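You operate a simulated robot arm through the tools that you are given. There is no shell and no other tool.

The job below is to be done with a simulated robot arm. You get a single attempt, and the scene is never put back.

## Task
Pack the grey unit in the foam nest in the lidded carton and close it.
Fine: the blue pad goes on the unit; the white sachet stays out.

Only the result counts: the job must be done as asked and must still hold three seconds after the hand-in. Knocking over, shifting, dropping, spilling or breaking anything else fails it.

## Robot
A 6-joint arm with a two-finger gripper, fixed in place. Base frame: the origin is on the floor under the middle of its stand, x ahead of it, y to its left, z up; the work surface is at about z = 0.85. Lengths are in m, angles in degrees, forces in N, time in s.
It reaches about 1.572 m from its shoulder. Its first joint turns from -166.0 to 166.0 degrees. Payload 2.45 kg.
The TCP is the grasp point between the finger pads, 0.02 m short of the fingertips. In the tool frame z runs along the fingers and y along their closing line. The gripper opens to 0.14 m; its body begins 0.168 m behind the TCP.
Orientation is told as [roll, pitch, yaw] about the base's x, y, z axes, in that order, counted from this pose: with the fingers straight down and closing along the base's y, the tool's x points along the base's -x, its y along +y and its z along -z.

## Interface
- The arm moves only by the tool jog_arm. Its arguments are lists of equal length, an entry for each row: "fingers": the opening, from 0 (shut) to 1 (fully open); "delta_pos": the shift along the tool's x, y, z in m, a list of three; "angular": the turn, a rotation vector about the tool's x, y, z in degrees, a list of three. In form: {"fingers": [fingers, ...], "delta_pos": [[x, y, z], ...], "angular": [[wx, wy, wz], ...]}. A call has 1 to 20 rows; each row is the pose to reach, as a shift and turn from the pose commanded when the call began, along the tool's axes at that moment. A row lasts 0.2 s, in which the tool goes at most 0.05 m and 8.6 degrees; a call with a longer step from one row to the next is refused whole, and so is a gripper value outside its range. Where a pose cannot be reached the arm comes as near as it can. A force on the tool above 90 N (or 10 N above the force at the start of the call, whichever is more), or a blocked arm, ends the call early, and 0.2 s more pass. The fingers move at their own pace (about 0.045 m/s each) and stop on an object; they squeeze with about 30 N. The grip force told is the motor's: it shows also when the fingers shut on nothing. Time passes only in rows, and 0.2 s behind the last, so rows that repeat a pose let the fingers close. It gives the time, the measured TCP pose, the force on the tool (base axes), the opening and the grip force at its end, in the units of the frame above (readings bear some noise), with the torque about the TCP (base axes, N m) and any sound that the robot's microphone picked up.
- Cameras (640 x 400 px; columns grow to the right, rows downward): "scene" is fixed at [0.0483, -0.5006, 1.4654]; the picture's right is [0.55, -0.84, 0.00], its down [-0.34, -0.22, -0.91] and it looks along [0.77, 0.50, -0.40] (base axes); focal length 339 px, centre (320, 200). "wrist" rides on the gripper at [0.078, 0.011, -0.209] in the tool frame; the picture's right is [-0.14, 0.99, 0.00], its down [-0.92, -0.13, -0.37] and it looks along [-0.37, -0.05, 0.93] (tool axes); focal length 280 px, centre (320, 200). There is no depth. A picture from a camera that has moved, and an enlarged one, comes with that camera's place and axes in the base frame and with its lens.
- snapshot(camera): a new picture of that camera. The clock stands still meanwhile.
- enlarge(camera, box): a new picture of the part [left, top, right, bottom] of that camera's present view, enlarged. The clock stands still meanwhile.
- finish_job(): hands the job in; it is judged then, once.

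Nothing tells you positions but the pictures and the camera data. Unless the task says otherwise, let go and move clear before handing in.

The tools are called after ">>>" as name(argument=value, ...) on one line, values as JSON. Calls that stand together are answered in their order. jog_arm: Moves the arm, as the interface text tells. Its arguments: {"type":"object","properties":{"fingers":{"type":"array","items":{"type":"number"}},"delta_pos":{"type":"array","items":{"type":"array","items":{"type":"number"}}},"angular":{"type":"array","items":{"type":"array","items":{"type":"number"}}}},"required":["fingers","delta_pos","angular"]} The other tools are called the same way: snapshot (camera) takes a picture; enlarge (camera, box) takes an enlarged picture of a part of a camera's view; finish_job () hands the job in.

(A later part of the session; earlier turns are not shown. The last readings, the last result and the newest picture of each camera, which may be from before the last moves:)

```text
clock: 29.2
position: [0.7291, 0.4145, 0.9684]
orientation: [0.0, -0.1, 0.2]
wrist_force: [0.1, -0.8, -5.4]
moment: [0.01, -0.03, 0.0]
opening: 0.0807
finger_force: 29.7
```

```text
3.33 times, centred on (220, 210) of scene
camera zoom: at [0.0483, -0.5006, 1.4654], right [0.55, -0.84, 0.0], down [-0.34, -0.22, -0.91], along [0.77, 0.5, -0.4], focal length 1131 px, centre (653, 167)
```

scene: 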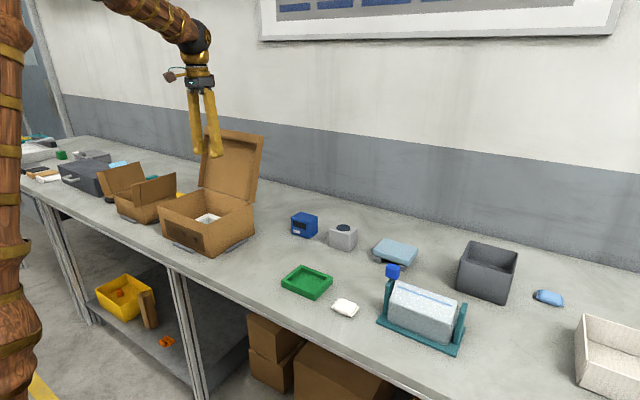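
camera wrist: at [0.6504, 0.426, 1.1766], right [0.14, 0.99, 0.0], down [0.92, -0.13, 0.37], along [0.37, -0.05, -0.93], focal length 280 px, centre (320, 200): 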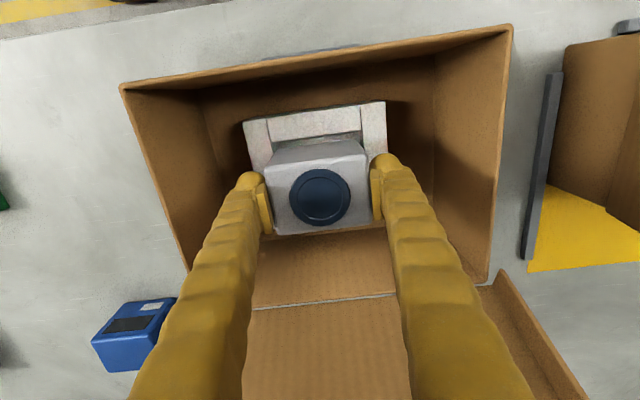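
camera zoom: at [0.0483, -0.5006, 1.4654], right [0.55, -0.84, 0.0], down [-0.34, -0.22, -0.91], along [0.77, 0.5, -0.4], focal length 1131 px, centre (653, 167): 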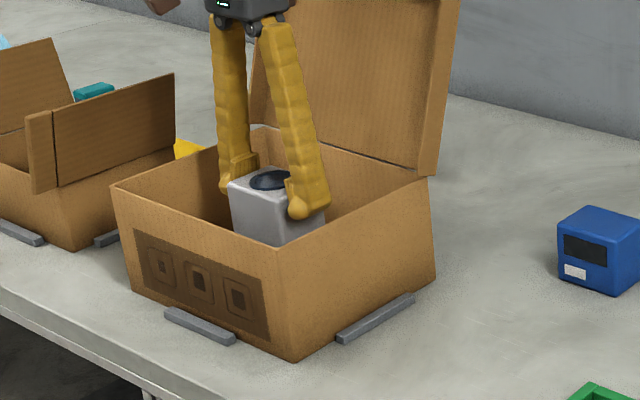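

The offsets are within about 1–2 mm, so I nudge 1.5 mm toward -x and insert slowly.

>>> jog_arm(fingers=[0.3, 0.3, 0.3, 0.3, 0.3, 0.3, 0.3], delta_pos=[[0.0015, 0.0005, 0.002], [0.0015, 0.0005, 0.006], [0.0015, 0.0005, 0.01], [0.0015, 0.0005, 0.014], [0.0015, 0.0005, 0.018], [0.0015, 0.0005, 0.022], [0.0015, 0.0005, 0.022]], angular=[[0, 0, 0], [0, 0, 0], [0, 0, 0], [0, 0, 0], [0, 0, 0], [0, 0, 0], [0, 0, 0]])

>>> enlarge(camera="wrist", box=[220, 80, 440, 260])

```text
clock: 30.8
position: [0.728, 0.4144, 0.9453]
orientation: [-0.1, 0.0, 0.1]
wrist_force: [0.6, 0.5, -4.9]
moment: [0.02, 0.0, -0.01]
opening: 0.0804
finger_force: 30.5
```

```text
2.22 times, centred on (330, 170) of wrist
camera zoom: at [0.6484, 0.4263, 1.1542], right [0.14, 0.99, 0.0], down [0.92, -0.13, 0.37], along [0.37, -0.05, -0.93], focal length 623 px, centre (298, 267)
```

zoom: 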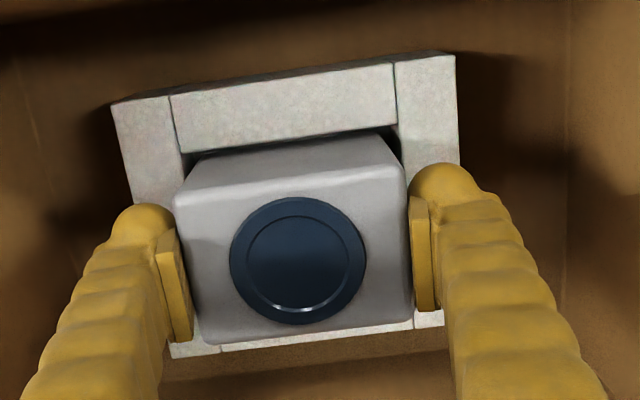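

The unit is about 14 mm into the cavity with no contact force. I continue in small steps until it seats.

>>> jog_arm(fingers=[0.3, 0.3, 0.3, 0.3, 0.3], delta_pos=[[0, 0, 0.003], [0, 0, 0.006], [0, 0, 0.009], [0, 0, 0.011], [0, 0, 0.011]], angular=[[0, 0, 0], [0, 0, 0], [0, 0, 0], [0, 0, 0], [0, 0, 0]])

```text
clock: 32.0
position: [0.7286, 0.4153, 0.9354]
orientation: [0.0, 0.1, 0.1]
wrist_force: [-0.3, -0.4, -5.0]
moment: [-0.01, 0.0, 0.0]
opening: 0.0803
finger_force: 30.2
```

>>> jog_arm(fingers=[0.3, 0.3, 0.3, 0.3], delta_pos=[[0, 0, 0.002], [0, 0, 0.004], [0, 0, 0.006], [0, 0, 0.006]], angular=[[0, 0, 0], [0, 0, 0], [0, 0, 0], [0, 0, 0]])

>>> enlarge(camera="wrist", box=[220, 80, 440, 260])

```text
clock: 33.0
position: [0.7287, 0.4151, 0.9312]
orientation: [0.0, -0.1, 0.1]
wrist_force: [-3.1, -3.4, 31.8]
moment: [-0.08, 0.3, 0.0]
opening: 0.0807
finger_force: 29.7
```

```text
2.22 times, centred on (330, 170) of wrist
camera zoom: at [0.649, 0.4262, 1.1396], right [0.14, 0.99, 0.0], down [0.92, -0.13, 0.37], along [0.37, -0.05, -0.93], focal length 623 px, centre (298, 267)
```

zoom: 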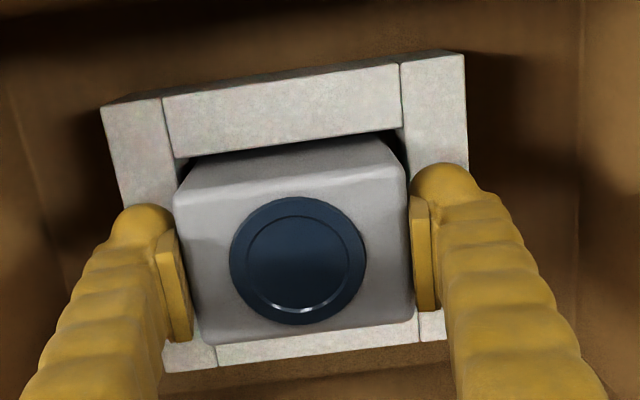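

The unit is seated: 32 N upward contact at TCP 0.931, and the fingertips are still above the nest rim. I ease off, release and retreat upward.

>>> jog_arm(fingers=[0.3, 0.3, 0.75, 0.75, 0.75, 0.75], delta_pos=[[0, 0, -0.001], [0, 0, -0.0015], [0, 0, -0.0015], [0, 0, -0.0015], [0, 0, -0.0015], [0, 0, -0.0015]], angular=[[0, 0, 0], [0, 0, 0], [0, 0, 0], [0, 0, 0], [0, 0, 0], [0, 0, 0]])

>>> enlarge(camera="wrist", box=[220, 80, 440, 260])

>>> jog_arm(fingers=[0.75, 0.75, 0.75, 0.75, 0.75, 0.75, 0.75, 0.75], delta_pos=[[0, 0, -0.015], [0, 0, -0.04], [0, 0, -0.08], [0, 0, -0.12], [0, 0, -0.16], [0, 0, -0.2], [0, 0, -0.235], [0, 0, -0.245]], angular=[[0, 0, 0], [0, 0, 0], [0, 0, 0], [0, 0, 0], [0, 0, 0], [0, 0, 0], [0, 0, 0], [0, 0, 0]])

>>> snapshot(camera="wrist")

>>> snapshot(camera="scene")

```text
clock: 34.4
position: [0.728, 0.4139, 0.932]
orientation: [0.0, 0.0, 0.1]
wrist_force: [-0.1, -0.6, -0.4]
moment: [0.0, -0.02, 0.01]
opening: 0.1048
finger_force: 0.1
```

```text
2.22 times, centred on (330, 170) of wrist
camera zoom: at [0.6487, 0.4259, 1.1397], right [0.14, 0.99, 0.0], down [0.92, -0.13, 0.37], along [0.37, -0.05, -0.93], focal length 623 px, centre (298, 267)
```

zoom: 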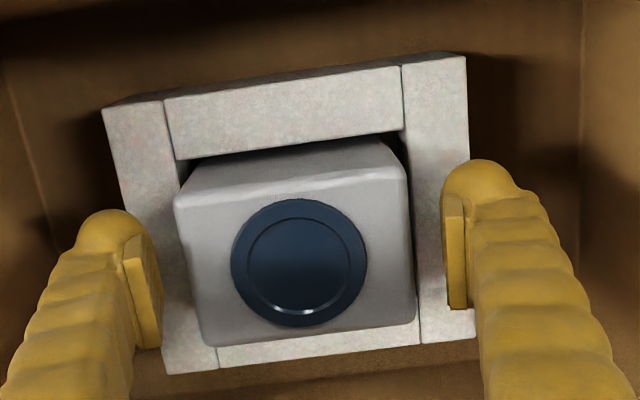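

```text
clock: 36.2
position: [0.728, 0.4131, 1.1779]
orientation: [0.0, -0.1, 0.1]
wrist_force: [1.1, -0.1, 0.3]
moment: [0.02, -0.01, -0.03]
opening: 0.1052
finger_force: 0.0
```

```text
taken
camera wrist: at [0.6486, 0.4261, 1.3858], right [0.14, 0.99, 0.0], down [0.92, -0.13, 0.37], along [0.37, -0.05, -0.93], focal length 280 px, centre (320, 200)
```

wrist: 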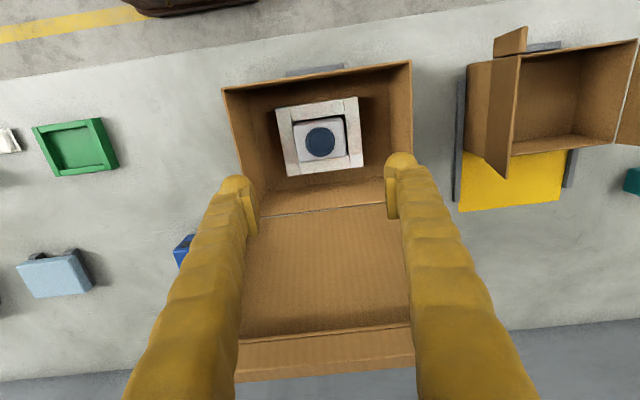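

```text
taken
```

scene: 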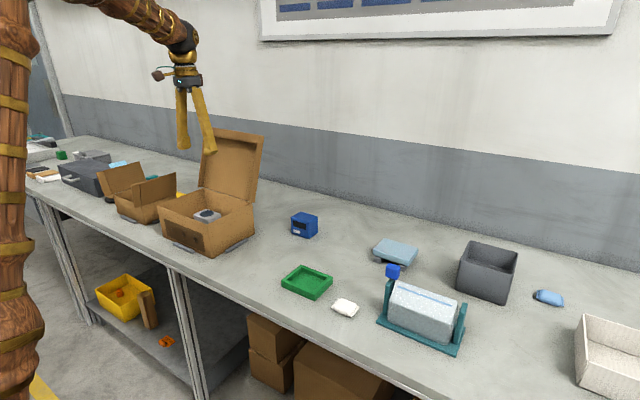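

>>> enlarge(camera="wrist", box=[250, 80, 390, 190])

>>> enlarge(camera="scene", box=[150, 120, 280, 260])

>>> enlarge(camera="wrist", box=[200, 170, 440, 390])

```text
3.64 times, centred on (320, 135) of wrist
camera zoom: at [0.6486, 0.4261, 1.3858], right [0.14, 0.99, 0.0], down [0.92, -0.13, 0.37], along [0.37, -0.05, -0.93], focal length 1020 px, centre (320, 436)
```

zoom: 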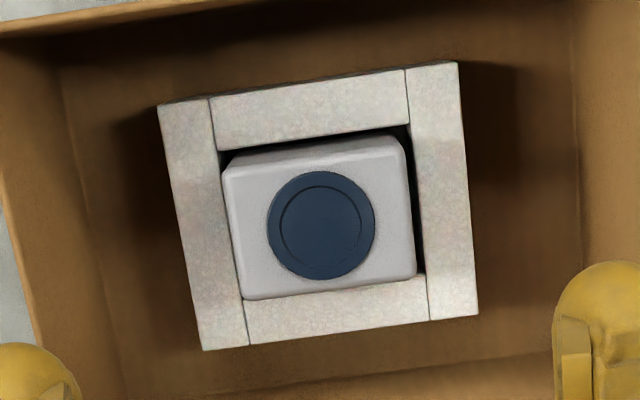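

```text
2.86 times, centred on (215, 190) of scene
camera zoom: at [0.0483, -0.5006, 1.4654], right [0.55, -0.84, 0.0], down [-0.34, -0.22, -0.91], along [0.77, 0.5, -0.4], focal length 970 px, centre (620, 229)
```

zoom: 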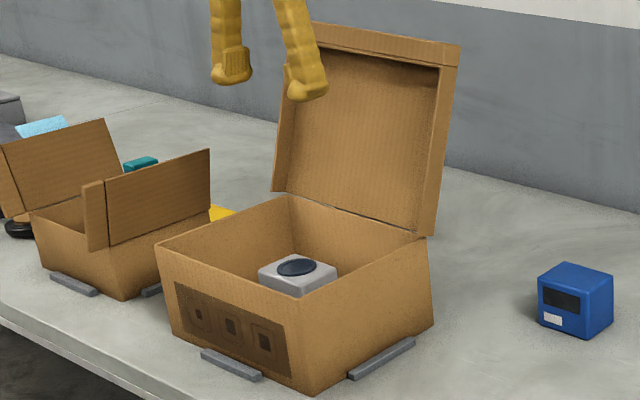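

```text
1.82 times, centred on (320, 280) of wrist
camera zoom: at [0.6486, 0.4261, 1.3858], right [0.14, 0.99, 0.0], down [0.92, -0.13, 0.37], along [0.37, -0.05, -0.93], focal length 510 px, centre (320, 54)
```

zoom: 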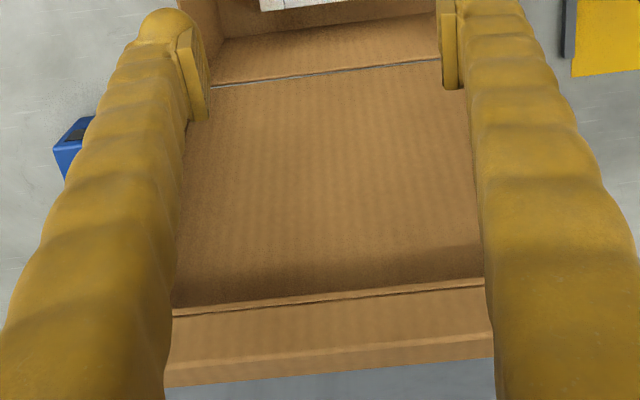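

The unit sits properly in the nest, centred at about (0.729, 0.415). Next I fetch the pale blue pad, again leaving along -y to stay clear of the lid.

>>> jog_arm(fingers=[0.75, 0.75, 0.75, 0.75, 0.75, 0.75, 1, 1, 1, 1, 1, 1, 1, 1, 1, 1], delta_pos=[[0, -0.05, 0], [0, -0.1, 0], [0, -0.15, 0], [0, -0.2, 0], [0, -0.25, 0], [0, -0.3, 0], [-0.025, -0.34, 0.01], [-0.05, -0.38, 0.02], [-0.075, -0.42, 0.03], [-0.1, -0.46, 0.04], [-0.125, -0.5, 0.05], [-0.15, -0.54, 0.06], [-0.18, -0.575, 0.065], [-0.205, -0.605, 0.07], [-0.215, -0.611, 0.078], [-0.215, -0.611, 0.078]], angular=[[0, 0, 0], [0, 0, 0], [0, 0, 0], [0, 0, 0], [0, 0, 0], [0, 0, 0], [0, 0, 0], [0, 0, 0], [0, 0, 0], [0, 0, 0], [0, 0, 0], [0, 0, 0], [0, 0, 0], [0, 0, 0], [0, 0, 0], [0, 0, 0]])

>>> snapshot(camera="wrist")

>>> enlarge(camera="wrist", box=[240, 80, 420, 200])

>>> enlarge(camera="scene", box=[320, 140, 520, 290])

```text
clock: 39.6
position: [0.9445, -0.1968, 1.0981]
orientation: [0.1, 0.0, 0.1]
wrist_force: [0.1, 0.8, -0.3]
moment: [0.03, 0.04, 0.01]
opening: 0.1399
finger_force: 0.1
```

```text
taken
camera wrist: at [0.8651, -0.1849, 1.307], right [0.14, 0.99, 0.0], down [0.92, -0.13, 0.37], along [0.37, -0.05, -0.93], focal length 280 px, centre (320, 200)
```

wrist: 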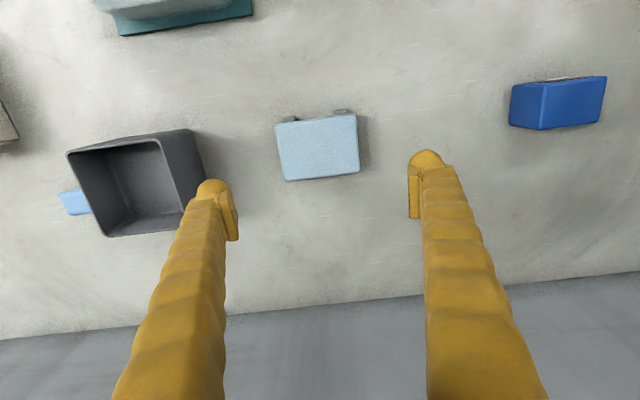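

```text
3.33 times, centred on (330, 140) of wrist
camera zoom: at [0.8651, -0.1849, 1.307], right [0.14, 0.99, 0.0], down [0.92, -0.13, 0.37], along [0.37, -0.05, -0.93], focal length 935 px, centre (287, 400)
```

zoom: 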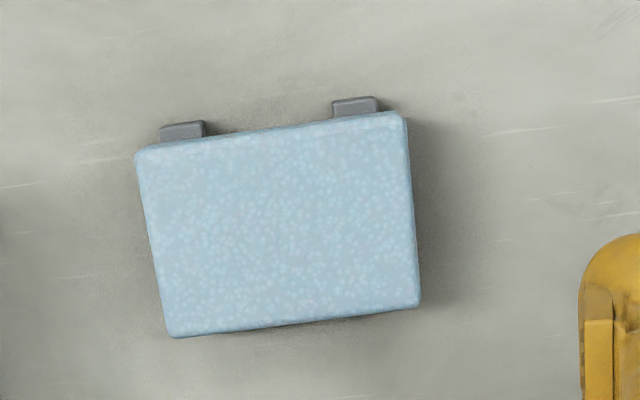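

```text
2.67 times, centred on (420, 215) of scene
camera zoom: at [0.0483, -0.5006, 1.4654], right [0.55, -0.84, 0.0], down [-0.34, -0.22, -0.91], along [0.77, 0.5, -0.4], focal length 905 px, centre (53, 160)
```

zoom: 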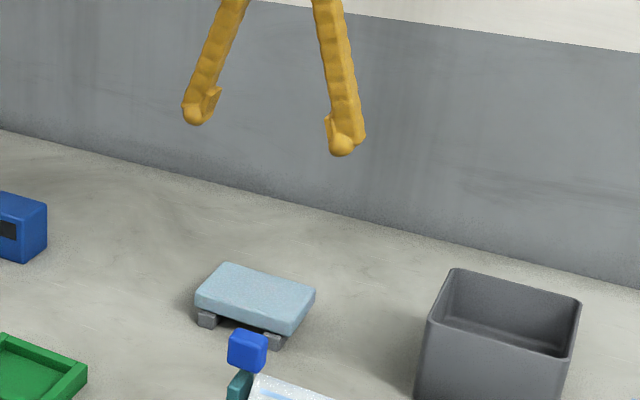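

The pad is about 0.118 × 0.087, centred near (0.947, -0.1985), with the two bars beneath it inside its width. I descend with a small correction, fully open.

>>> jog_arm(fingers=[1, 1, 1, 1, 1, 1, 1, 1], delta_pos=[[-0.004, -0.0025, 0.03], [-0.004, -0.0025, 0.07], [-0.004, -0.0025, 0.11], [-0.004, -0.0025, 0.15], [-0.004, -0.0025, 0.175], [-0.004, -0.0025, 0.195], [-0.004, -0.0025, 0.205], [-0.004, -0.0025, 0.205]], angular=[[0, 0, 0], [0, 0, 0], [0, 0, 0], [0, 0, 0], [0, 0, 0], [0, 0, 0], [0, 0, 0], [0, 0, 0]])

>>> snapshot(camera="wrist")

>>> enlarge(camera="scene", box=[330, 180, 470, 290])

```text
clock: 41.4
position: [0.9475, -0.1976, 0.8928]
orientation: [0.0, -0.1, 0.1]
wrist_force: [0.6, 0.3, 0.1]
moment: [0.03, -0.01, -0.04]
opening: 0.1399
finger_force: 0.0
```

```text
taken
camera wrist: at [0.8687, -0.1871, 1.1025], right [0.14, 0.99, 0.0], down [0.92, -0.13, 0.37], along [0.37, -0.05, -0.93], focal length 280 px, centre (320, 200)
```

wrist: 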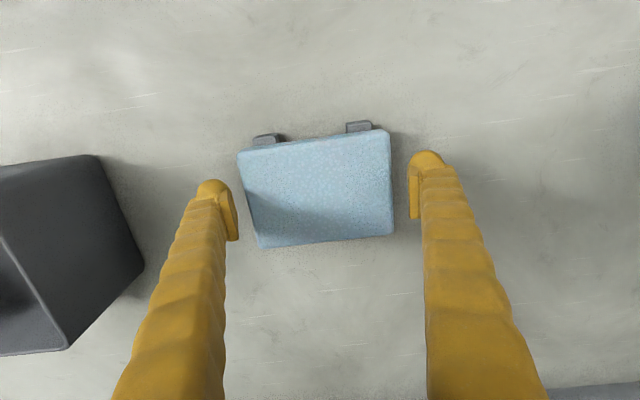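

```text
3.64 times, centred on (400, 235) of scene
camera zoom: at [0.0483, -0.5006, 1.4654], right [0.55, -0.84, 0.0], down [-0.34, -0.22, -0.91], along [0.77, 0.5, -0.4], focal length 1234 px, centre (29, 73)
```

zoom: 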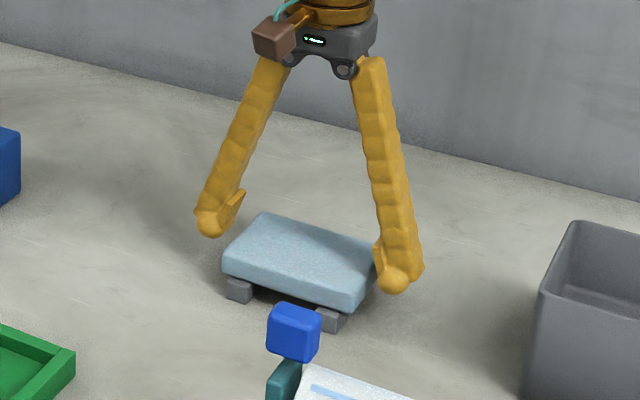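

The fingers straddle the pad evenly. I go 5 mm lower and close.

>>> jog_arm(fingers=[1, 1, 0.9, 0.8, 0.75, 0.7, 0.7, 0.7], delta_pos=[[0, 0, 0.003], [0, 0, 0.006], [0, 0, 0.006], [0, 0, 0.006], [0, 0, 0.006], [0, 0, 0.006], [0, 0, 0.006], [0, 0, 0.006]], angular=[[0, 0, 0], [0, 0, 0], [0, 0, 0], [0, 0, 0], [0, 0, 0], [0, 0, 0], [0, 0, 0], [0, 0, 0]])

>>> snapshot(camera="wrist")

```text
clock: 43.2
position: [0.9466, -0.1987, 0.8882]
orientation: [0.0, -0.1, 0.1]
wrist_force: [0.0, 0.1, 2.0]
moment: [0.06, 0.07, -0.02]
opening: 0.119
finger_force: 30.3
```

```text
taken
camera wrist: at [0.8681, -0.187, 1.0962], right [0.14, 0.99, 0.0], down [0.92, -0.13, 0.37], along [0.37, -0.05, -0.93], focal length 280 px, centre (320, 200)
```

wrist: 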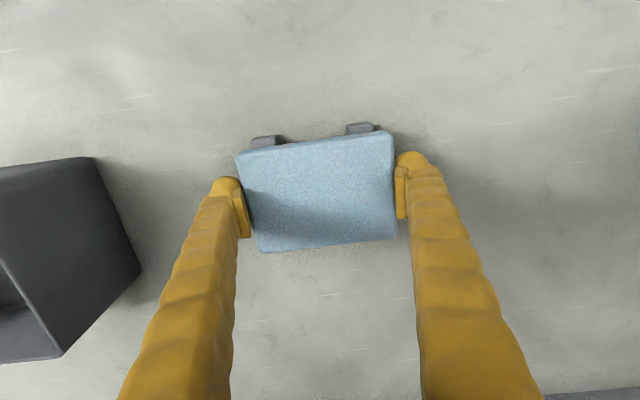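

The pad is gripped at 0.119. I lift it straight up off the bars and check.

>>> jog_arm(fingers=[0.7, 0.7, 0.7, 0.7, 0.7, 0.7], delta_pos=[[0, 0, -0.005], [0, 0, -0.015], [0, 0, -0.03], [0, 0, -0.055], [0, 0, -0.08], [0, 0, -0.09]], angular=[[0, 0, 0], [0, 0, 0], [0, 0, 0], [0, 0, 0], [0, 0, 0], [0, 0, 0]])

>>> snapshot(camera="wrist")

>>> enlarge(camera="scene", box=[330, 160, 470, 280])

```text
clock: 44.6
position: [0.9487, -0.1978, 0.9777]
orientation: [0.1, 0.1, 0.0]
wrist_force: [-0.3, -0.2, -0.6]
moment: [-0.01, 0.0, -0.01]
opening: 0.1192
finger_force: 30.5
```

```text
taken
camera wrist: at [0.8688, -0.1858, 1.1866], right [0.14, 0.99, 0.0], down [0.92, -0.13, 0.37], along [0.37, -0.05, -0.93], focal length 280 px, centre (320, 200)
```

wrist: 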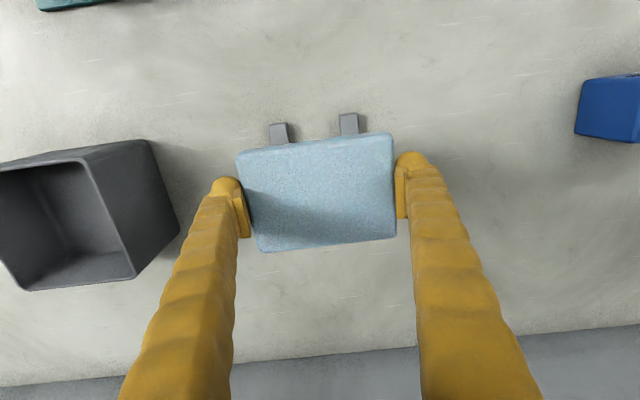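

```text
3.33 times, centred on (400, 220) of scene
camera zoom: at [0.0483, -0.5006, 1.4654], right [0.55, -0.84, 0.0], down [-0.34, -0.22, -0.91], along [0.77, 0.5, -0.4], focal length 1131 px, centre (53, 133)
```

zoom: 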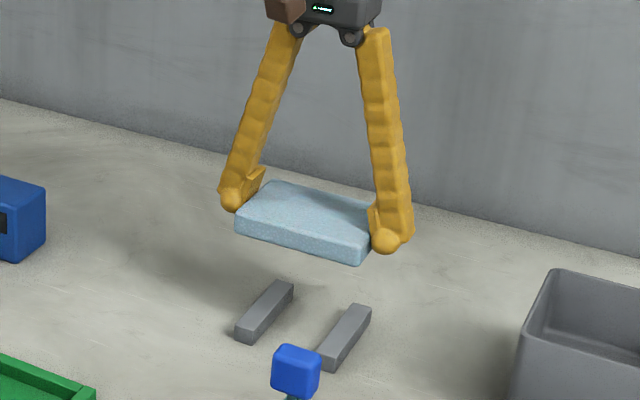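

The pad is held level and the bars stayed put. I raise it and carry it over the carton by the same safe route.

>>> jog_arm(fingers=[0.7, 0.7, 0.7, 0.7, 0.7, 0.7, 0.7, 0.7, 0.7, 0.7, 0.7, 0.7, 0.7, 0.7, 0.7, 0.7, 0.7, 0.7, 0.7], delta_pos=[[0, 0, -0.03], [0.02, 0.01, -0.07], [0.05, 0.03, -0.1], [0.08, 0.065, -0.115], [0.11, 0.1, -0.12], [0.14, 0.135, -0.12], [0.17, 0.17, -0.12], [0.195, 0.21, -0.12], [0.212, 0.252, -0.12], [0.218, 0.298, -0.12], [0.218, 0.345, -0.12], [0.218, 0.392, -0.12], [0.218, 0.439, -0.12], [0.218, 0.486, -0.12], [0.218, 0.533, -0.12], [0.218, 0.575, -0.12], [0.218, 0.605, -0.12], [0.218, 0.6137, -0.12], [0.218, 0.6137, -0.12]], angular=[[0, 0, 0], [0, 0, 0], [0, 0, 0], [0, 0, 0], [0, 0, 0], [0, 0, 0], [0, 0, 0], [0, 0, 0], [0, 0, 0], [0, 0, 0], [0, 0, 0], [0, 0, 0], [0, 0, 0], [0, 0, 0], [0, 0, 0], [0, 0, 0], [0, 0, 0], [0, 0, 0], [0, 0, 0]])

>>> snapshot(camera="wrist")

>>> enlarge(camera="scene", box=[130, 110, 310, 270])

```text
clock: 48.6
position: [0.7292, 0.4155, 1.0981]
orientation: [0.0, 0.0, 0.1]
wrist_force: [-0.3, -0.1, -1.1]
moment: [-0.01, 0.01, -0.01]
opening: 0.1191
finger_force: 29.7
```

```text
taken
camera wrist: at [0.6499, 0.4262, 1.3063], right [0.14, 0.99, 0.0], down [0.92, -0.13, 0.37], along [0.37, -0.05, -0.93], focal length 280 px, centre (320, 200)
```

wrist: 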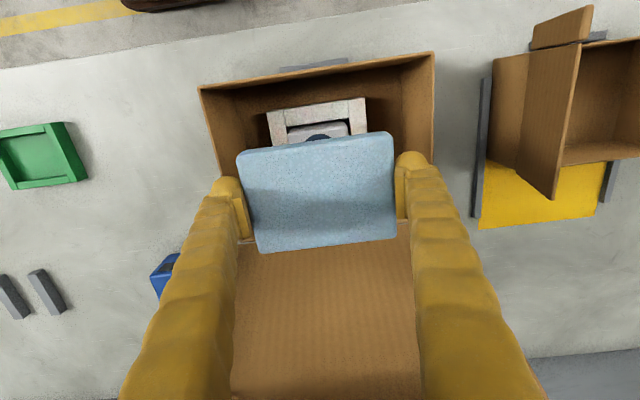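

```text
2.50 times, centred on (220, 190) of scene
camera zoom: at [0.0483, -0.5006, 1.4654], right [0.55, -0.84, 0.0], down [-0.34, -0.22, -0.91], along [0.77, 0.5, -0.4], focal length 848 px, centre (570, 225)
```

zoom: 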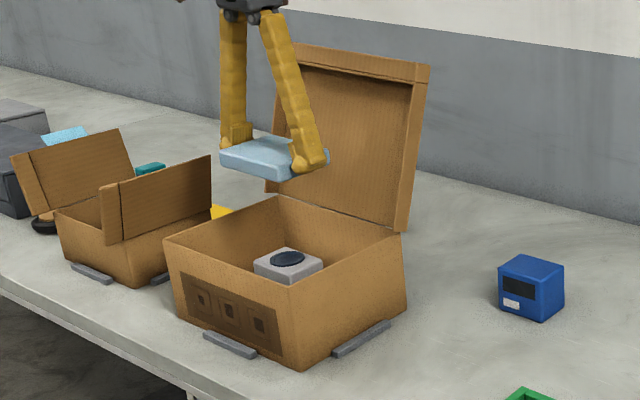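

The pad is aligned over the unit. I lower it to just above, then creep down to contact.

>>> jog_arm(fingers=[0.7, 0.7, 0.7, 0.7, 0.7, 0.7, 0.7], delta_pos=[[0, 0, 0.03], [0, 0, 0.06], [0, 0, 0.09], [0, 0, 0.11], [0, 0, 0.122], [0, 0, 0.13], [0, 0, 0.13]], angular=[[0, 0, 0], [0, 0, 0], [0, 0, 0], [0, 0, 0], [0, 0, 0], [0, 0, 0], [0, 0, 0]])

>>> snapshot(camera="wrist")

>>> enlarge(camera="scene", box=[150, 150, 290, 270])

```text
clock: 50.2
position: [0.7285, 0.4149, 0.9678]
orientation: [-0.1, -0.1, 0.2]
wrist_force: [-0.6, 1.1, -1.1]
moment: [0.05, -0.02, 0.01]
opening: 0.1188
finger_force: 29.3
```

```text
taken
camera wrist: at [0.6495, 0.4259, 1.1759], right [0.14, 0.99, 0.0], down [0.92, -0.13, 0.37], along [0.37, -0.05, -0.93], focal length 280 px, centre (320, 200)
```

wrist: 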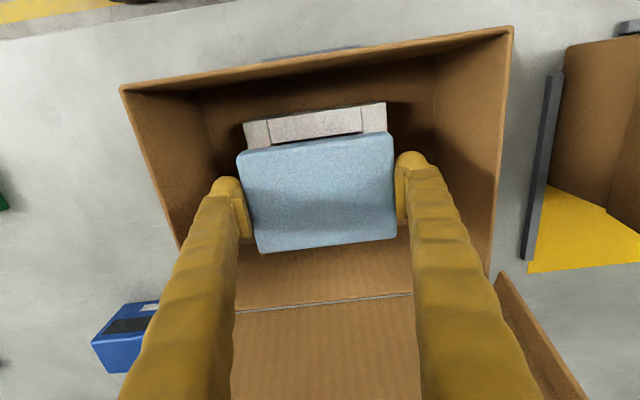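

```text
3.33 times, centred on (220, 210) of scene
camera zoom: at [0.0483, -0.5006, 1.4654], right [0.55, -0.84, 0.0], down [-0.34, -0.22, -0.91], along [0.77, 0.5, -0.4], focal length 1131 px, centre (653, 167)
```

zoom: 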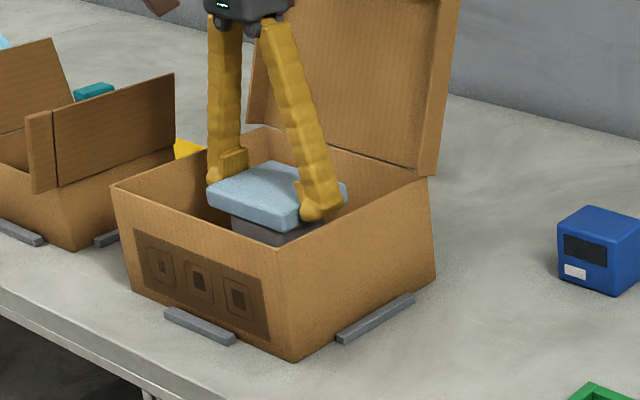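

>>> jog_arm(fingers=[0.7, 0.7, 0.7, 0.7, 0.7], delta_pos=[[0, 0, 0.003], [0, 0, 0.006], [0, 0, 0.008], [0, 0, 0.01], [0, 0, 0.01]], angular=[[0, 0, 0], [0, 0, 0], [0, 0, 0], [0, 0, 0], [0, 0, 0]])

```text
clock: 51.4
position: [0.7301, 0.4149, 0.9585]
orientation: [0.1, -0.2, 0.1]
wrist_force: [-3.4, -3.8, 52.5]
moment: [-0.2, 0.61, 0.02]
opening: 0.119
finger_force: 29.6
```

I have contact with the unit at TCP 0.959, with a firm 52 N. I back off slightly and release the pad.

>>> jog_arm(fingers=[0.7, 0.7, 0.7], delta_pos=[[0, 0, -0.001], [0, 0, -0.0018], [0, 0, -0.0018]], angular=[[0, 0, 0], [0, 0, 0], [0, 0, 0]])

```text
clock: 52.2
position: [0.7306, 0.4141, 0.96]
orientation: [-0.1, -0.1, 0.0]
wrist_force: [4.9, -0.9, 32.3]
moment: [0.11, -0.19, -0.01]
opening: 0.1191
finger_force: 29.6
```

>>> jog_arm(fingers=[0.7, 0.7, 0.7], delta_pos=[[0, 0, -0.0005], [0, 0, -0.001], [0, 0, -0.001]], angular=[[0, 0, 0], [0, 0, 0], [0, 0, 0]])

```text
clock: 53.0
position: [0.7288, 0.4138, 0.9585]
orientation: [-0.1, 0.0, 0.1]
wrist_force: [-0.4, 0.8, 15.9]
moment: [0.11, 0.01, -0.05]
opening: 0.1194
finger_force: 30.7
```

>>> jog_arm(fingers=[0.7, 0.7, 0.75, 0.85, 1.0, 1.0, 1.0], delta_pos=[[0, 0, -0.0006], [0, 0, -0.0008], [0, 0, -0.0008], [0, 0, -0.0008], [0, 0, -0.0008], [0, 0, -0.0008], [0, 0, -0.0008]], angular=[[0, 0, 0], [0, 0, 0], [0, 0, 0], [0, 0, 0], [0, 0, 0], [0, 0, 0], [0, 0, 0]])

>>> snapshot(camera="wrist")

>>> enlarge(camera="scene", box=[150, 150, 290, 270])

```text
clock: 54.6
position: [0.7299, 0.4143, 0.9603]
orientation: [0.1, 0.0, 0.1]
wrist_force: [-0.5, -1.1, 0.4]
moment: [-0.03, -0.03, 0.01]
opening: 0.14
finger_force: 0.0
```

```text
taken
camera wrist: at [0.65, 0.4269, 1.1688], right [0.14, 0.99, 0.0], down [0.92, -0.13, 0.37], along [0.37, -0.05, -0.93], focal length 280 px, centre (320, 200)
```

wrist: 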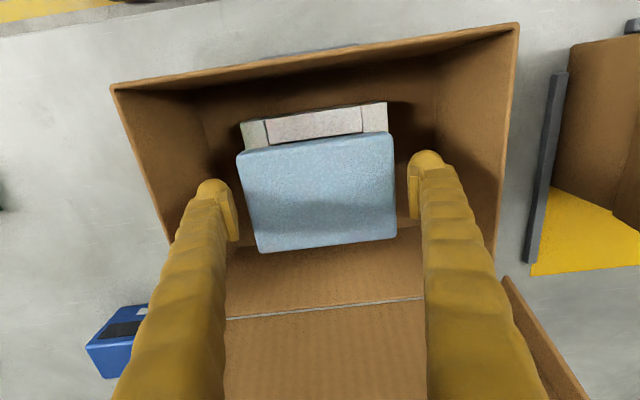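

```text
3.33 times, centred on (220, 210) of scene
camera zoom: at [0.0483, -0.5006, 1.4654], right [0.55, -0.84, 0.0], down [-0.34, -0.22, -0.91], along [0.77, 0.5, -0.4], focal length 1131 px, centre (653, 167)
```

zoom: 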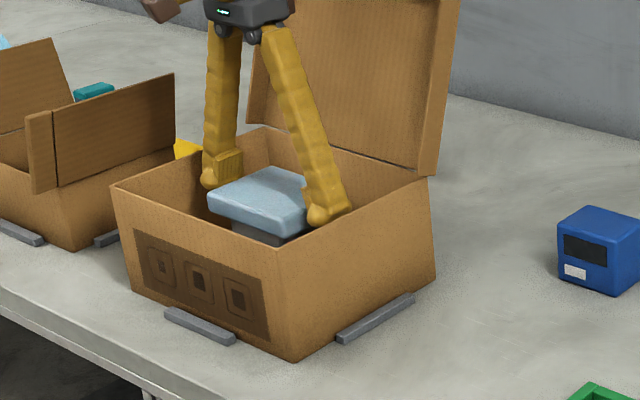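

The pad rests on the unit. I retreat straight up, then move to the -y side to look at the lid from the side before closing it.

>>> jog_arm(fingers=[1, 1, 1, 1, 1, 1, 1, 1], delta_pos=[[0, 0, -0.015], [0, 0, -0.04], [0, 0, -0.075], [0, 0, -0.11], [0, 0, -0.15], [0, 0, -0.19], [0, 0, -0.23], [0, 0, -0.25]], angular=[[0, 0, 0], [0, 0, 0], [0, 0, 0], [0, 0, 0], [0, 0, 0], [0, 0, 0], [0, 0, 0], [0, 0, 0]])

>>> snapshot(camera="wrist")

>>> enlarge(camera="scene", box=[150, 110, 290, 260])

```text
clock: 56.4
position: [0.7282, 0.4155, 1.2097]
orientation: [-0.1, -0.1, 0.1]
wrist_force: [0.2, -0.3, -0.8]
moment: [-0.03, 0.01, -0.01]
opening: 0.1398
finger_force: 0.1
```

```text
taken
camera wrist: at [0.6486, 0.4268, 1.4186], right [0.14, 0.99, 0.0], down [0.92, -0.13, 0.37], along [0.37, -0.05, -0.93], focal length 280 px, centre (320, 200)
```

wrist: 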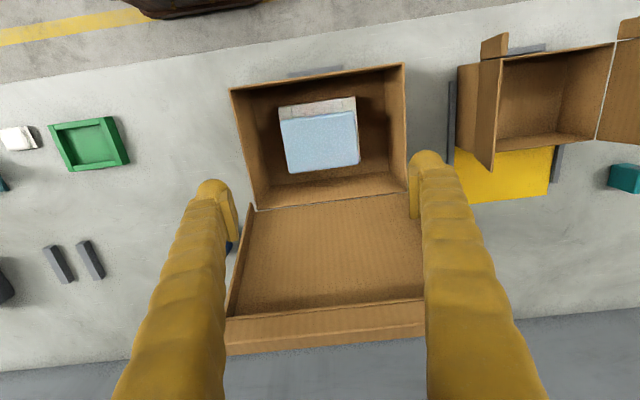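

```text
2.67 times, centred on (220, 185) of scene
camera zoom: at [0.0483, -0.5006, 1.4654], right [0.55, -0.84, 0.0], down [-0.34, -0.22, -0.91], along [0.77, 0.5, -0.4], focal length 905 px, centre (587, 240)
```

zoom: 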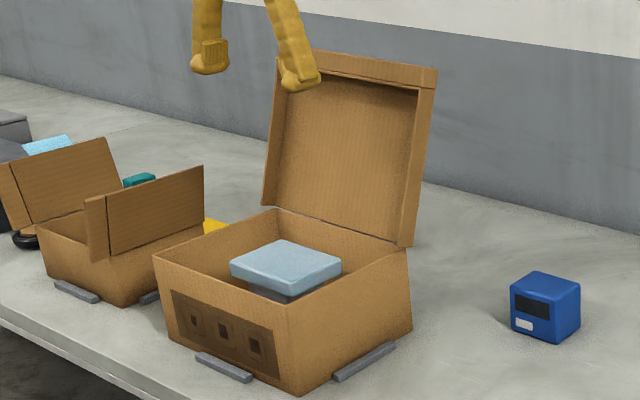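

The pad sits flat on the unit inside the carton. I move to the -y side and tilt the wrist to see the lid's profile.

>>> jog_arm(fingers=[1, 1, 1, 1, 1, 1, 1, 1, 1, 1, 1, 1, 1, 1, 1, 1], delta_pos=[[0, -0.045, 0], [0, -0.09, 0], [0, -0.135, 0], [0, -0.18, 0], [0, -0.225, 0.01], [0, -0.27, 0.02], [0, -0.315, 0.03], [0, -0.355, 0.04], [0, -0.365, 0.05], [0, -0.365, 0.05], [0, -0.365, 0.05], [0, -0.365, 0.05], [0, -0.365, 0.05], [0, -0.365, 0.05], [0, -0.365, 0.05], [0, -0.365, 0.05]], angular=[[0, 0, 0], [0, 0, 0], [0, 0, 0], [0, 0, 0], [0, 0, 0], [0, 0, 0], [0, 0, 0], [0, 0, 0], [-8, 0, 0], [-16, 0, 0], [-24, 0, 0], [-32, 0, 0], [-40, 0, 0], [-48, 0, 0], [-56, 0, 0], [-60, 0, 0]])

>>> snapshot(camera="wrist")

>>> snapshot(camera="scene")

```text
clock: 59.8
position: [0.7305, 0.0487, 1.1601]
orientation: [60.1, 0.0, 0.1]
wrist_force: [-0.4, -0.2, 0.2]
moment: [0.02, -0.04, 0.0]
opening: 0.1399
finger_force: 0.0
```

```text
taken
camera wrist: at [0.6503, -0.1254, 1.274], right [0.14, 0.49, 0.86], down [0.92, -0.38, 0.07], along [0.36, 0.78, -0.51], focal length 280 px, centre (320, 200)
```

wrist: 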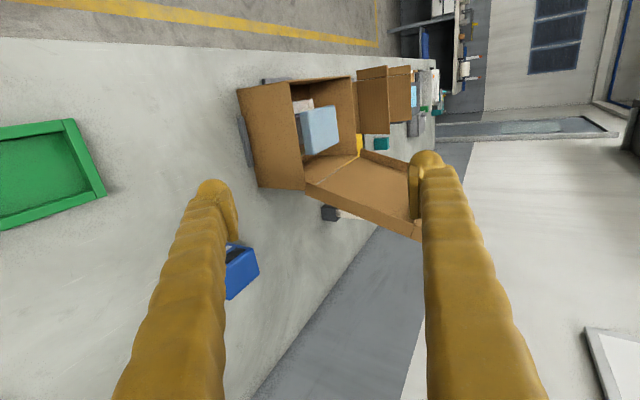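

```text
taken
```

scene: 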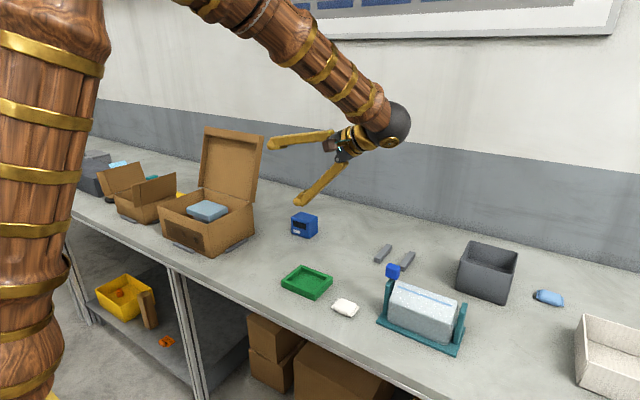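

>>> enlarge(camera="wrist", box=[220, 60, 430, 250])

>>> enlarge(camera="wrist", box=[290, 130, 430, 250])

```text
2.11 times, centred on (325, 155) of wrist
camera zoom: at [0.6503, -0.1254, 1.274], right [0.14, 0.49, 0.86], down [0.92, -0.38, 0.07], along [0.36, 0.78, -0.51], focal length 590 px, centre (310, 295)
```

zoom: 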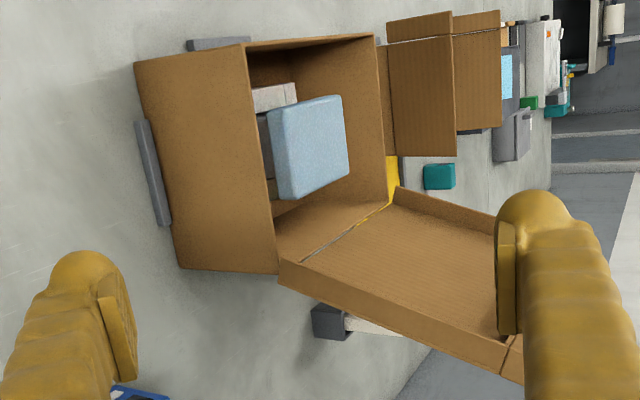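

```text
3.33 times, centred on (360, 190) of wrist
camera zoom: at [0.6503, -0.1254, 1.274], right [0.14, 0.49, 0.86], down [0.92, -0.38, 0.07], along [0.36, 0.78, -0.51], focal length 935 px, centre (187, 233)
```

zoom: 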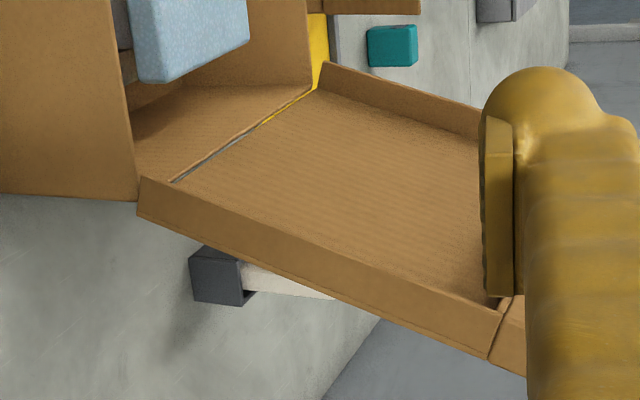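

From the side, the lid's back edge runs from the hinge at about (0.832, 0.976) to (0.897, 1.172), so it is open about 108°, with a 27 mm flange. There also seems to be something behind the lid near (0.99, 0.53), so I straighten the wrist and look there from above before going behind.

>>> jog_arm(fingers=[0.5, 0.3, 0, 0, 0, 0, 0, 0, 0], delta_pos=[[0, 0, 0], [0, 0, 0], [0, 0, 0], [0, 0, 0], [0, 0, 0], [0, 0, 0], [0, 0, 0], [0, 0, 0], [0, 0, 0]], angular=[[8, 0, 0], [16, 0, 0], [24, 0, 0], [32, 0, 0], [40, 0, 0], [48, 0, 0], [55, 0, 0], [60, 0, 0], [60, 0, 0]])

>>> jog_arm(fingers=[0, 0, 0, 0, 0, 0, 0, 0], delta_pos=[[-0.03, 0, -0.03], [-0.06, 0.01, -0.06], [-0.1, 0.02, -0.08], [-0.14, 0.03, -0.1], [-0.18, 0.04, -0.11], [-0.22, 0.05, -0.12], [-0.25, 0.05, -0.12], [-0.25, 0.05, -0.12]], angular=[[0, 0, 0], [0, 0, 0], [0, 0, 0], [0, 0, 0], [0, 0, 0], [0, 0, 0], [0, 0, 0], [0, 0, 0]])

>>> snapshot(camera="wrist")

>>> snapshot(camera="scene")

```text
clock: 61.8
position: [0.7298, 0.0503, 1.1613]
orientation: [-0.1, 0.0, 0.1]
wrist_force: [0.4, -0.3, 0.5]
moment: [0.01, 0.01, 0.01]
opening: 0.0001
finger_force: 27.3
```

```text
clock: 63.6
position: [0.9788, 0.1012, 1.2796]
orientation: [0.1, 0.0, 0.1]
wrist_force: [-0.5, -0.1, 0.2]
moment: [-0.01, 0.0, 0.01]
opening: 0.0
finger_force: 28.5
```

```text
taken
camera wrist: at [0.9001, 0.1132, 1.488], right [0.14, 0.99, 0.0], down [0.92, -0.13, 0.37], along [0.37, -0.05, -0.93], focal length 280 px, centre (320, 200)
```

wrist: 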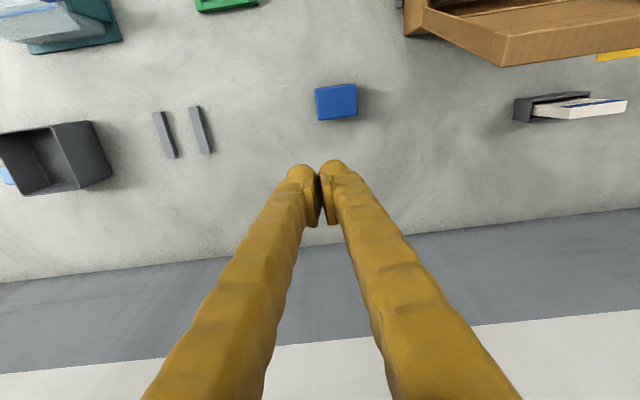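

```text
taken
```

scene: 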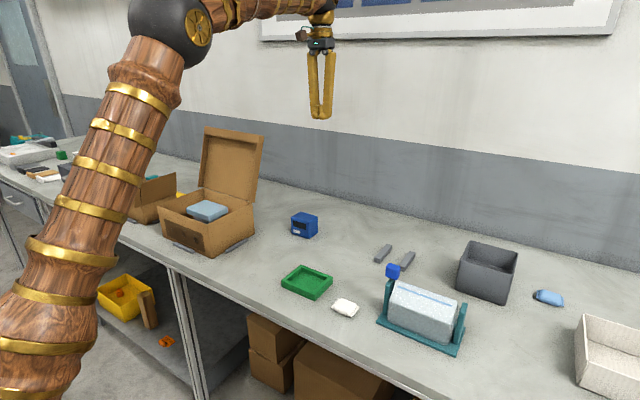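

Behind the lid there is only a low tray-like item near (1.0, 0.5–0.65). I'll check its height and the lid's back edge.

>>> enlarge(camera="wrist", box=[380, 0, 640, 140])

>>> enlarge(camera="scene", box=[150, 110, 290, 260])

```text
2.46 times, centred on (510, 70) of wrist
camera zoom: at [0.9001, 0.1132, 1.488], right [0.14, 0.99, 0.0], down [0.92, -0.13, 0.37], along [0.37, -0.05, -0.93], focal length 690 px, centre (-148, 520)
```

zoom: 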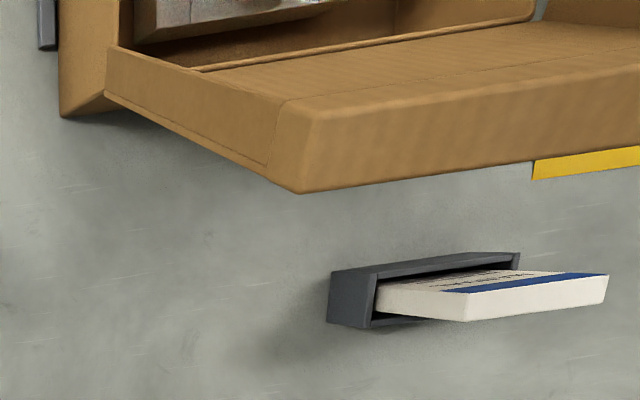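

```text
2.67 times, centred on (220, 185) of scene
camera zoom: at [0.0483, -0.5006, 1.4654], right [0.55, -0.84, 0.0], down [-0.34, -0.22, -0.91], along [0.77, 0.5, -0.4], focal length 905 px, centre (587, 240)
```

zoom: 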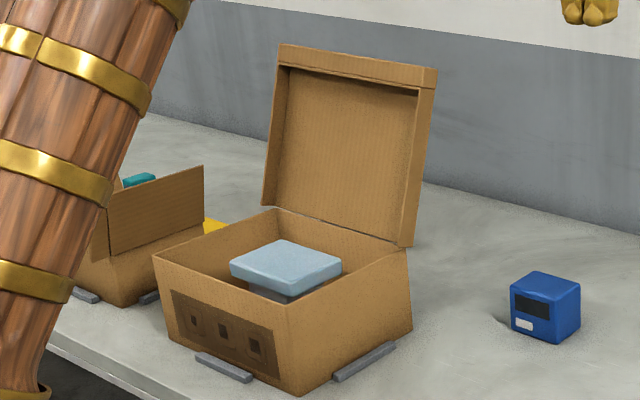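

The item behind the lid is low and sits well below my path. I move at a safe height to behind the middle of the lid with the fingers closed, then come down behind it.

>>> jog_arm(fingers=[0, 0, 0, 0, 0, 0, 0, 0, 0, 0, 0, 0, 0], delta_pos=[[0, 0.045, 0], [0, 0.09, 0], [0, 0.135, 0], [0, 0.18, 0], [0, 0.225, 0], [0, 0.27, 0], [0, 0.305, 0], [0, 0.315, 0], [0, 0.315, 0.04], [0, 0.315, 0.08], [0, 0.315, 0.12], [0, 0.315, 0.15], [0, 0.315, 0.15]], angular=[[0, 0, 0], [0, 0, 0], [0, 0, 0], [0, 0, 0], [0, 0, 0], [0, 0, 0], [0, 0, 0], [0, 0, 0], [0, 0, 0], [0, 0, 0], [0, 0, 0], [0, 0, 0], [0, 0, 0]])

>>> snapshot(camera="wrist")

>>> snapshot(camera="scene")

```text
clock: 66.4
position: [0.9787, 0.4161, 1.1292]
orientation: [-0.1, 0.0, 0.1]
wrist_force: [-0.5, 0.6, 1.2]
moment: [0.02, 0.0, 0.02]
opening: 0.0001
finger_force: 30.1
```

```text
taken
camera wrist: at [0.8993, 0.4268, 1.3373], right [0.14, 0.99, 0.0], down [0.92, -0.13, 0.37], along [0.37, -0.05, -0.93], focal length 280 px, centre (320, 200)
```

wrist: 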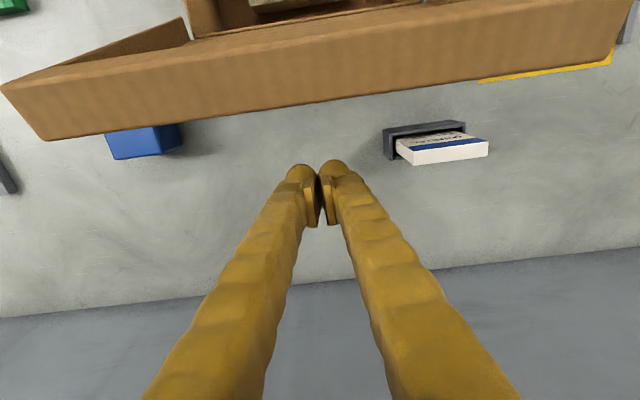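

```text
taken
```

scene: 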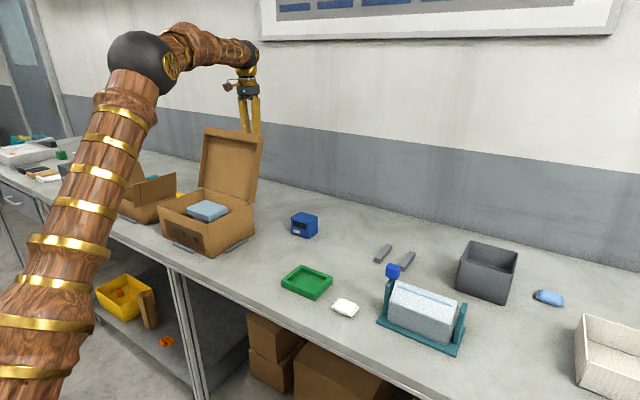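

I'm behind the lid with about 5 cm to its back edge. I push slowly toward -x and watch the force.

>>> jog_arm(fingers=[0, 0, 0, 0, 0, 0, 0, 0], delta_pos=[[0.015, 0, 0], [0.03, 0, 0], [0.042, 0, 0], [0.052, 0, 0], [0.062, 0, 0], [0.072, 0, 0], [0.082, 0, 0], [0.09, 0, 0]], angular=[[0, 0, 0], [0, 0, 0], [0, 0, 0], [0, 0, 0], [0, 0, 0], [0, 0, 0], [0, 0, 0], [0, 0, 0]])

>>> snapshot(camera="wrist")

>>> enlarge(camera="scene", box=[140, 90, 300, 260])

```text
clock: 68.2
position: [0.8875, 0.4154, 1.1305]
orientation: [-0.1, 0.0, 0.1]
wrist_force: [-0.1, -0.1, 0.1]
moment: [-0.03, -0.01, 0.01]
opening: 0.0001
finger_force: 29.7
```

```text
taken
camera wrist: at [0.809, 0.4271, 1.3388], right [0.14, 0.99, 0.0], down [0.92, -0.13, 0.37], along [0.37, -0.05, -0.93], focal length 280 px, centre (320, 200)
```

wrist: 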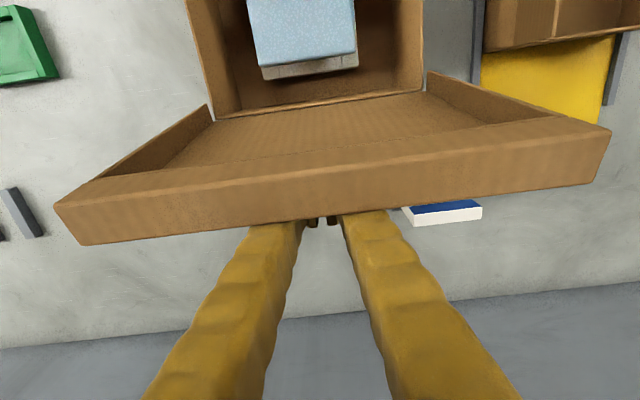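

```text
2.35 times, centred on (220, 175) of scene
camera zoom: at [0.0483, -0.5006, 1.4654], right [0.55, -0.84, 0.0], down [-0.34, -0.22, -0.91], along [0.77, 0.5, -0.4], focal length 798 px, centre (555, 259)
```

zoom: 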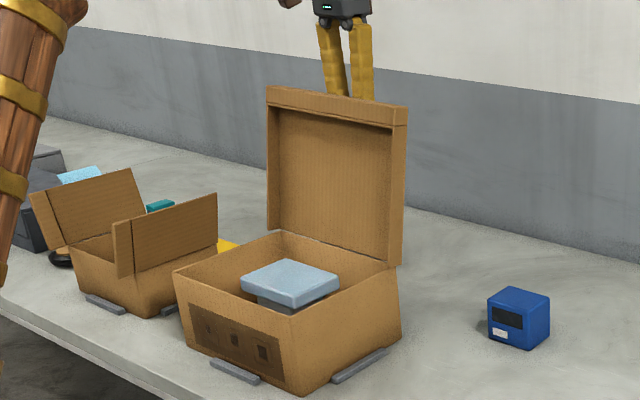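

The lid follows with almost no force. I keep pushing past vertical, then check.

>>> jog_arm(fingers=[0, 0, 0, 0, 0, 0, 0], delta_pos=[[0.012, 0, -0.001], [0.024, 0, -0.002], [0.036, 0, -0.004], [0.046, 0, -0.005], [0.056, 0, -0.005], [0.066, 0, -0.004], [0.076, 0, -0.003]], angular=[[0, 0, 0], [0, 0, 0], [0, 0, 0], [0, 0, 0], [0, 0, 0], [0, 0, 0], [0, 0, 0]])

>>> snapshot(camera="wrist")

>>> enlarge(camera="scene", box=[140, 90, 300, 260])

```text
clock: 69.8
position: [0.8135, 0.4144, 1.1337]
orientation: [0.0, 0.0, 0.0]
wrist_force: [-0.1, 0.1, -0.5]
moment: [-0.01, -0.03, -0.02]
opening: 0.0
finger_force: 29.3
```

```text
taken
camera wrist: at [0.7333, 0.4259, 1.3418], right [0.14, 0.99, 0.0], down [0.92, -0.13, 0.37], along [0.37, -0.05, -0.93], focal length 280 px, centre (320, 200)
```

wrist: 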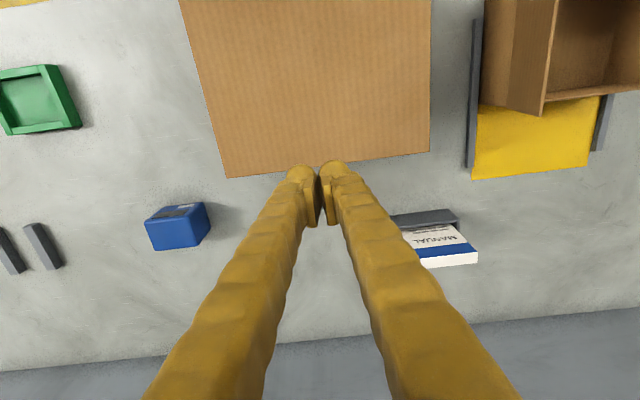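

```text
2.35 times, centred on (220, 175) of scene
camera zoom: at [0.0483, -0.5006, 1.4654], right [0.55, -0.84, 0.0], down [-0.34, -0.22, -0.91], along [0.77, 0.5, -0.4], focal length 798 px, centre (555, 259)
```

zoom: 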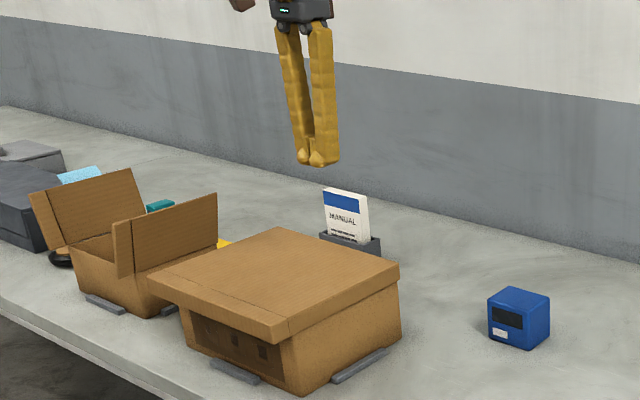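

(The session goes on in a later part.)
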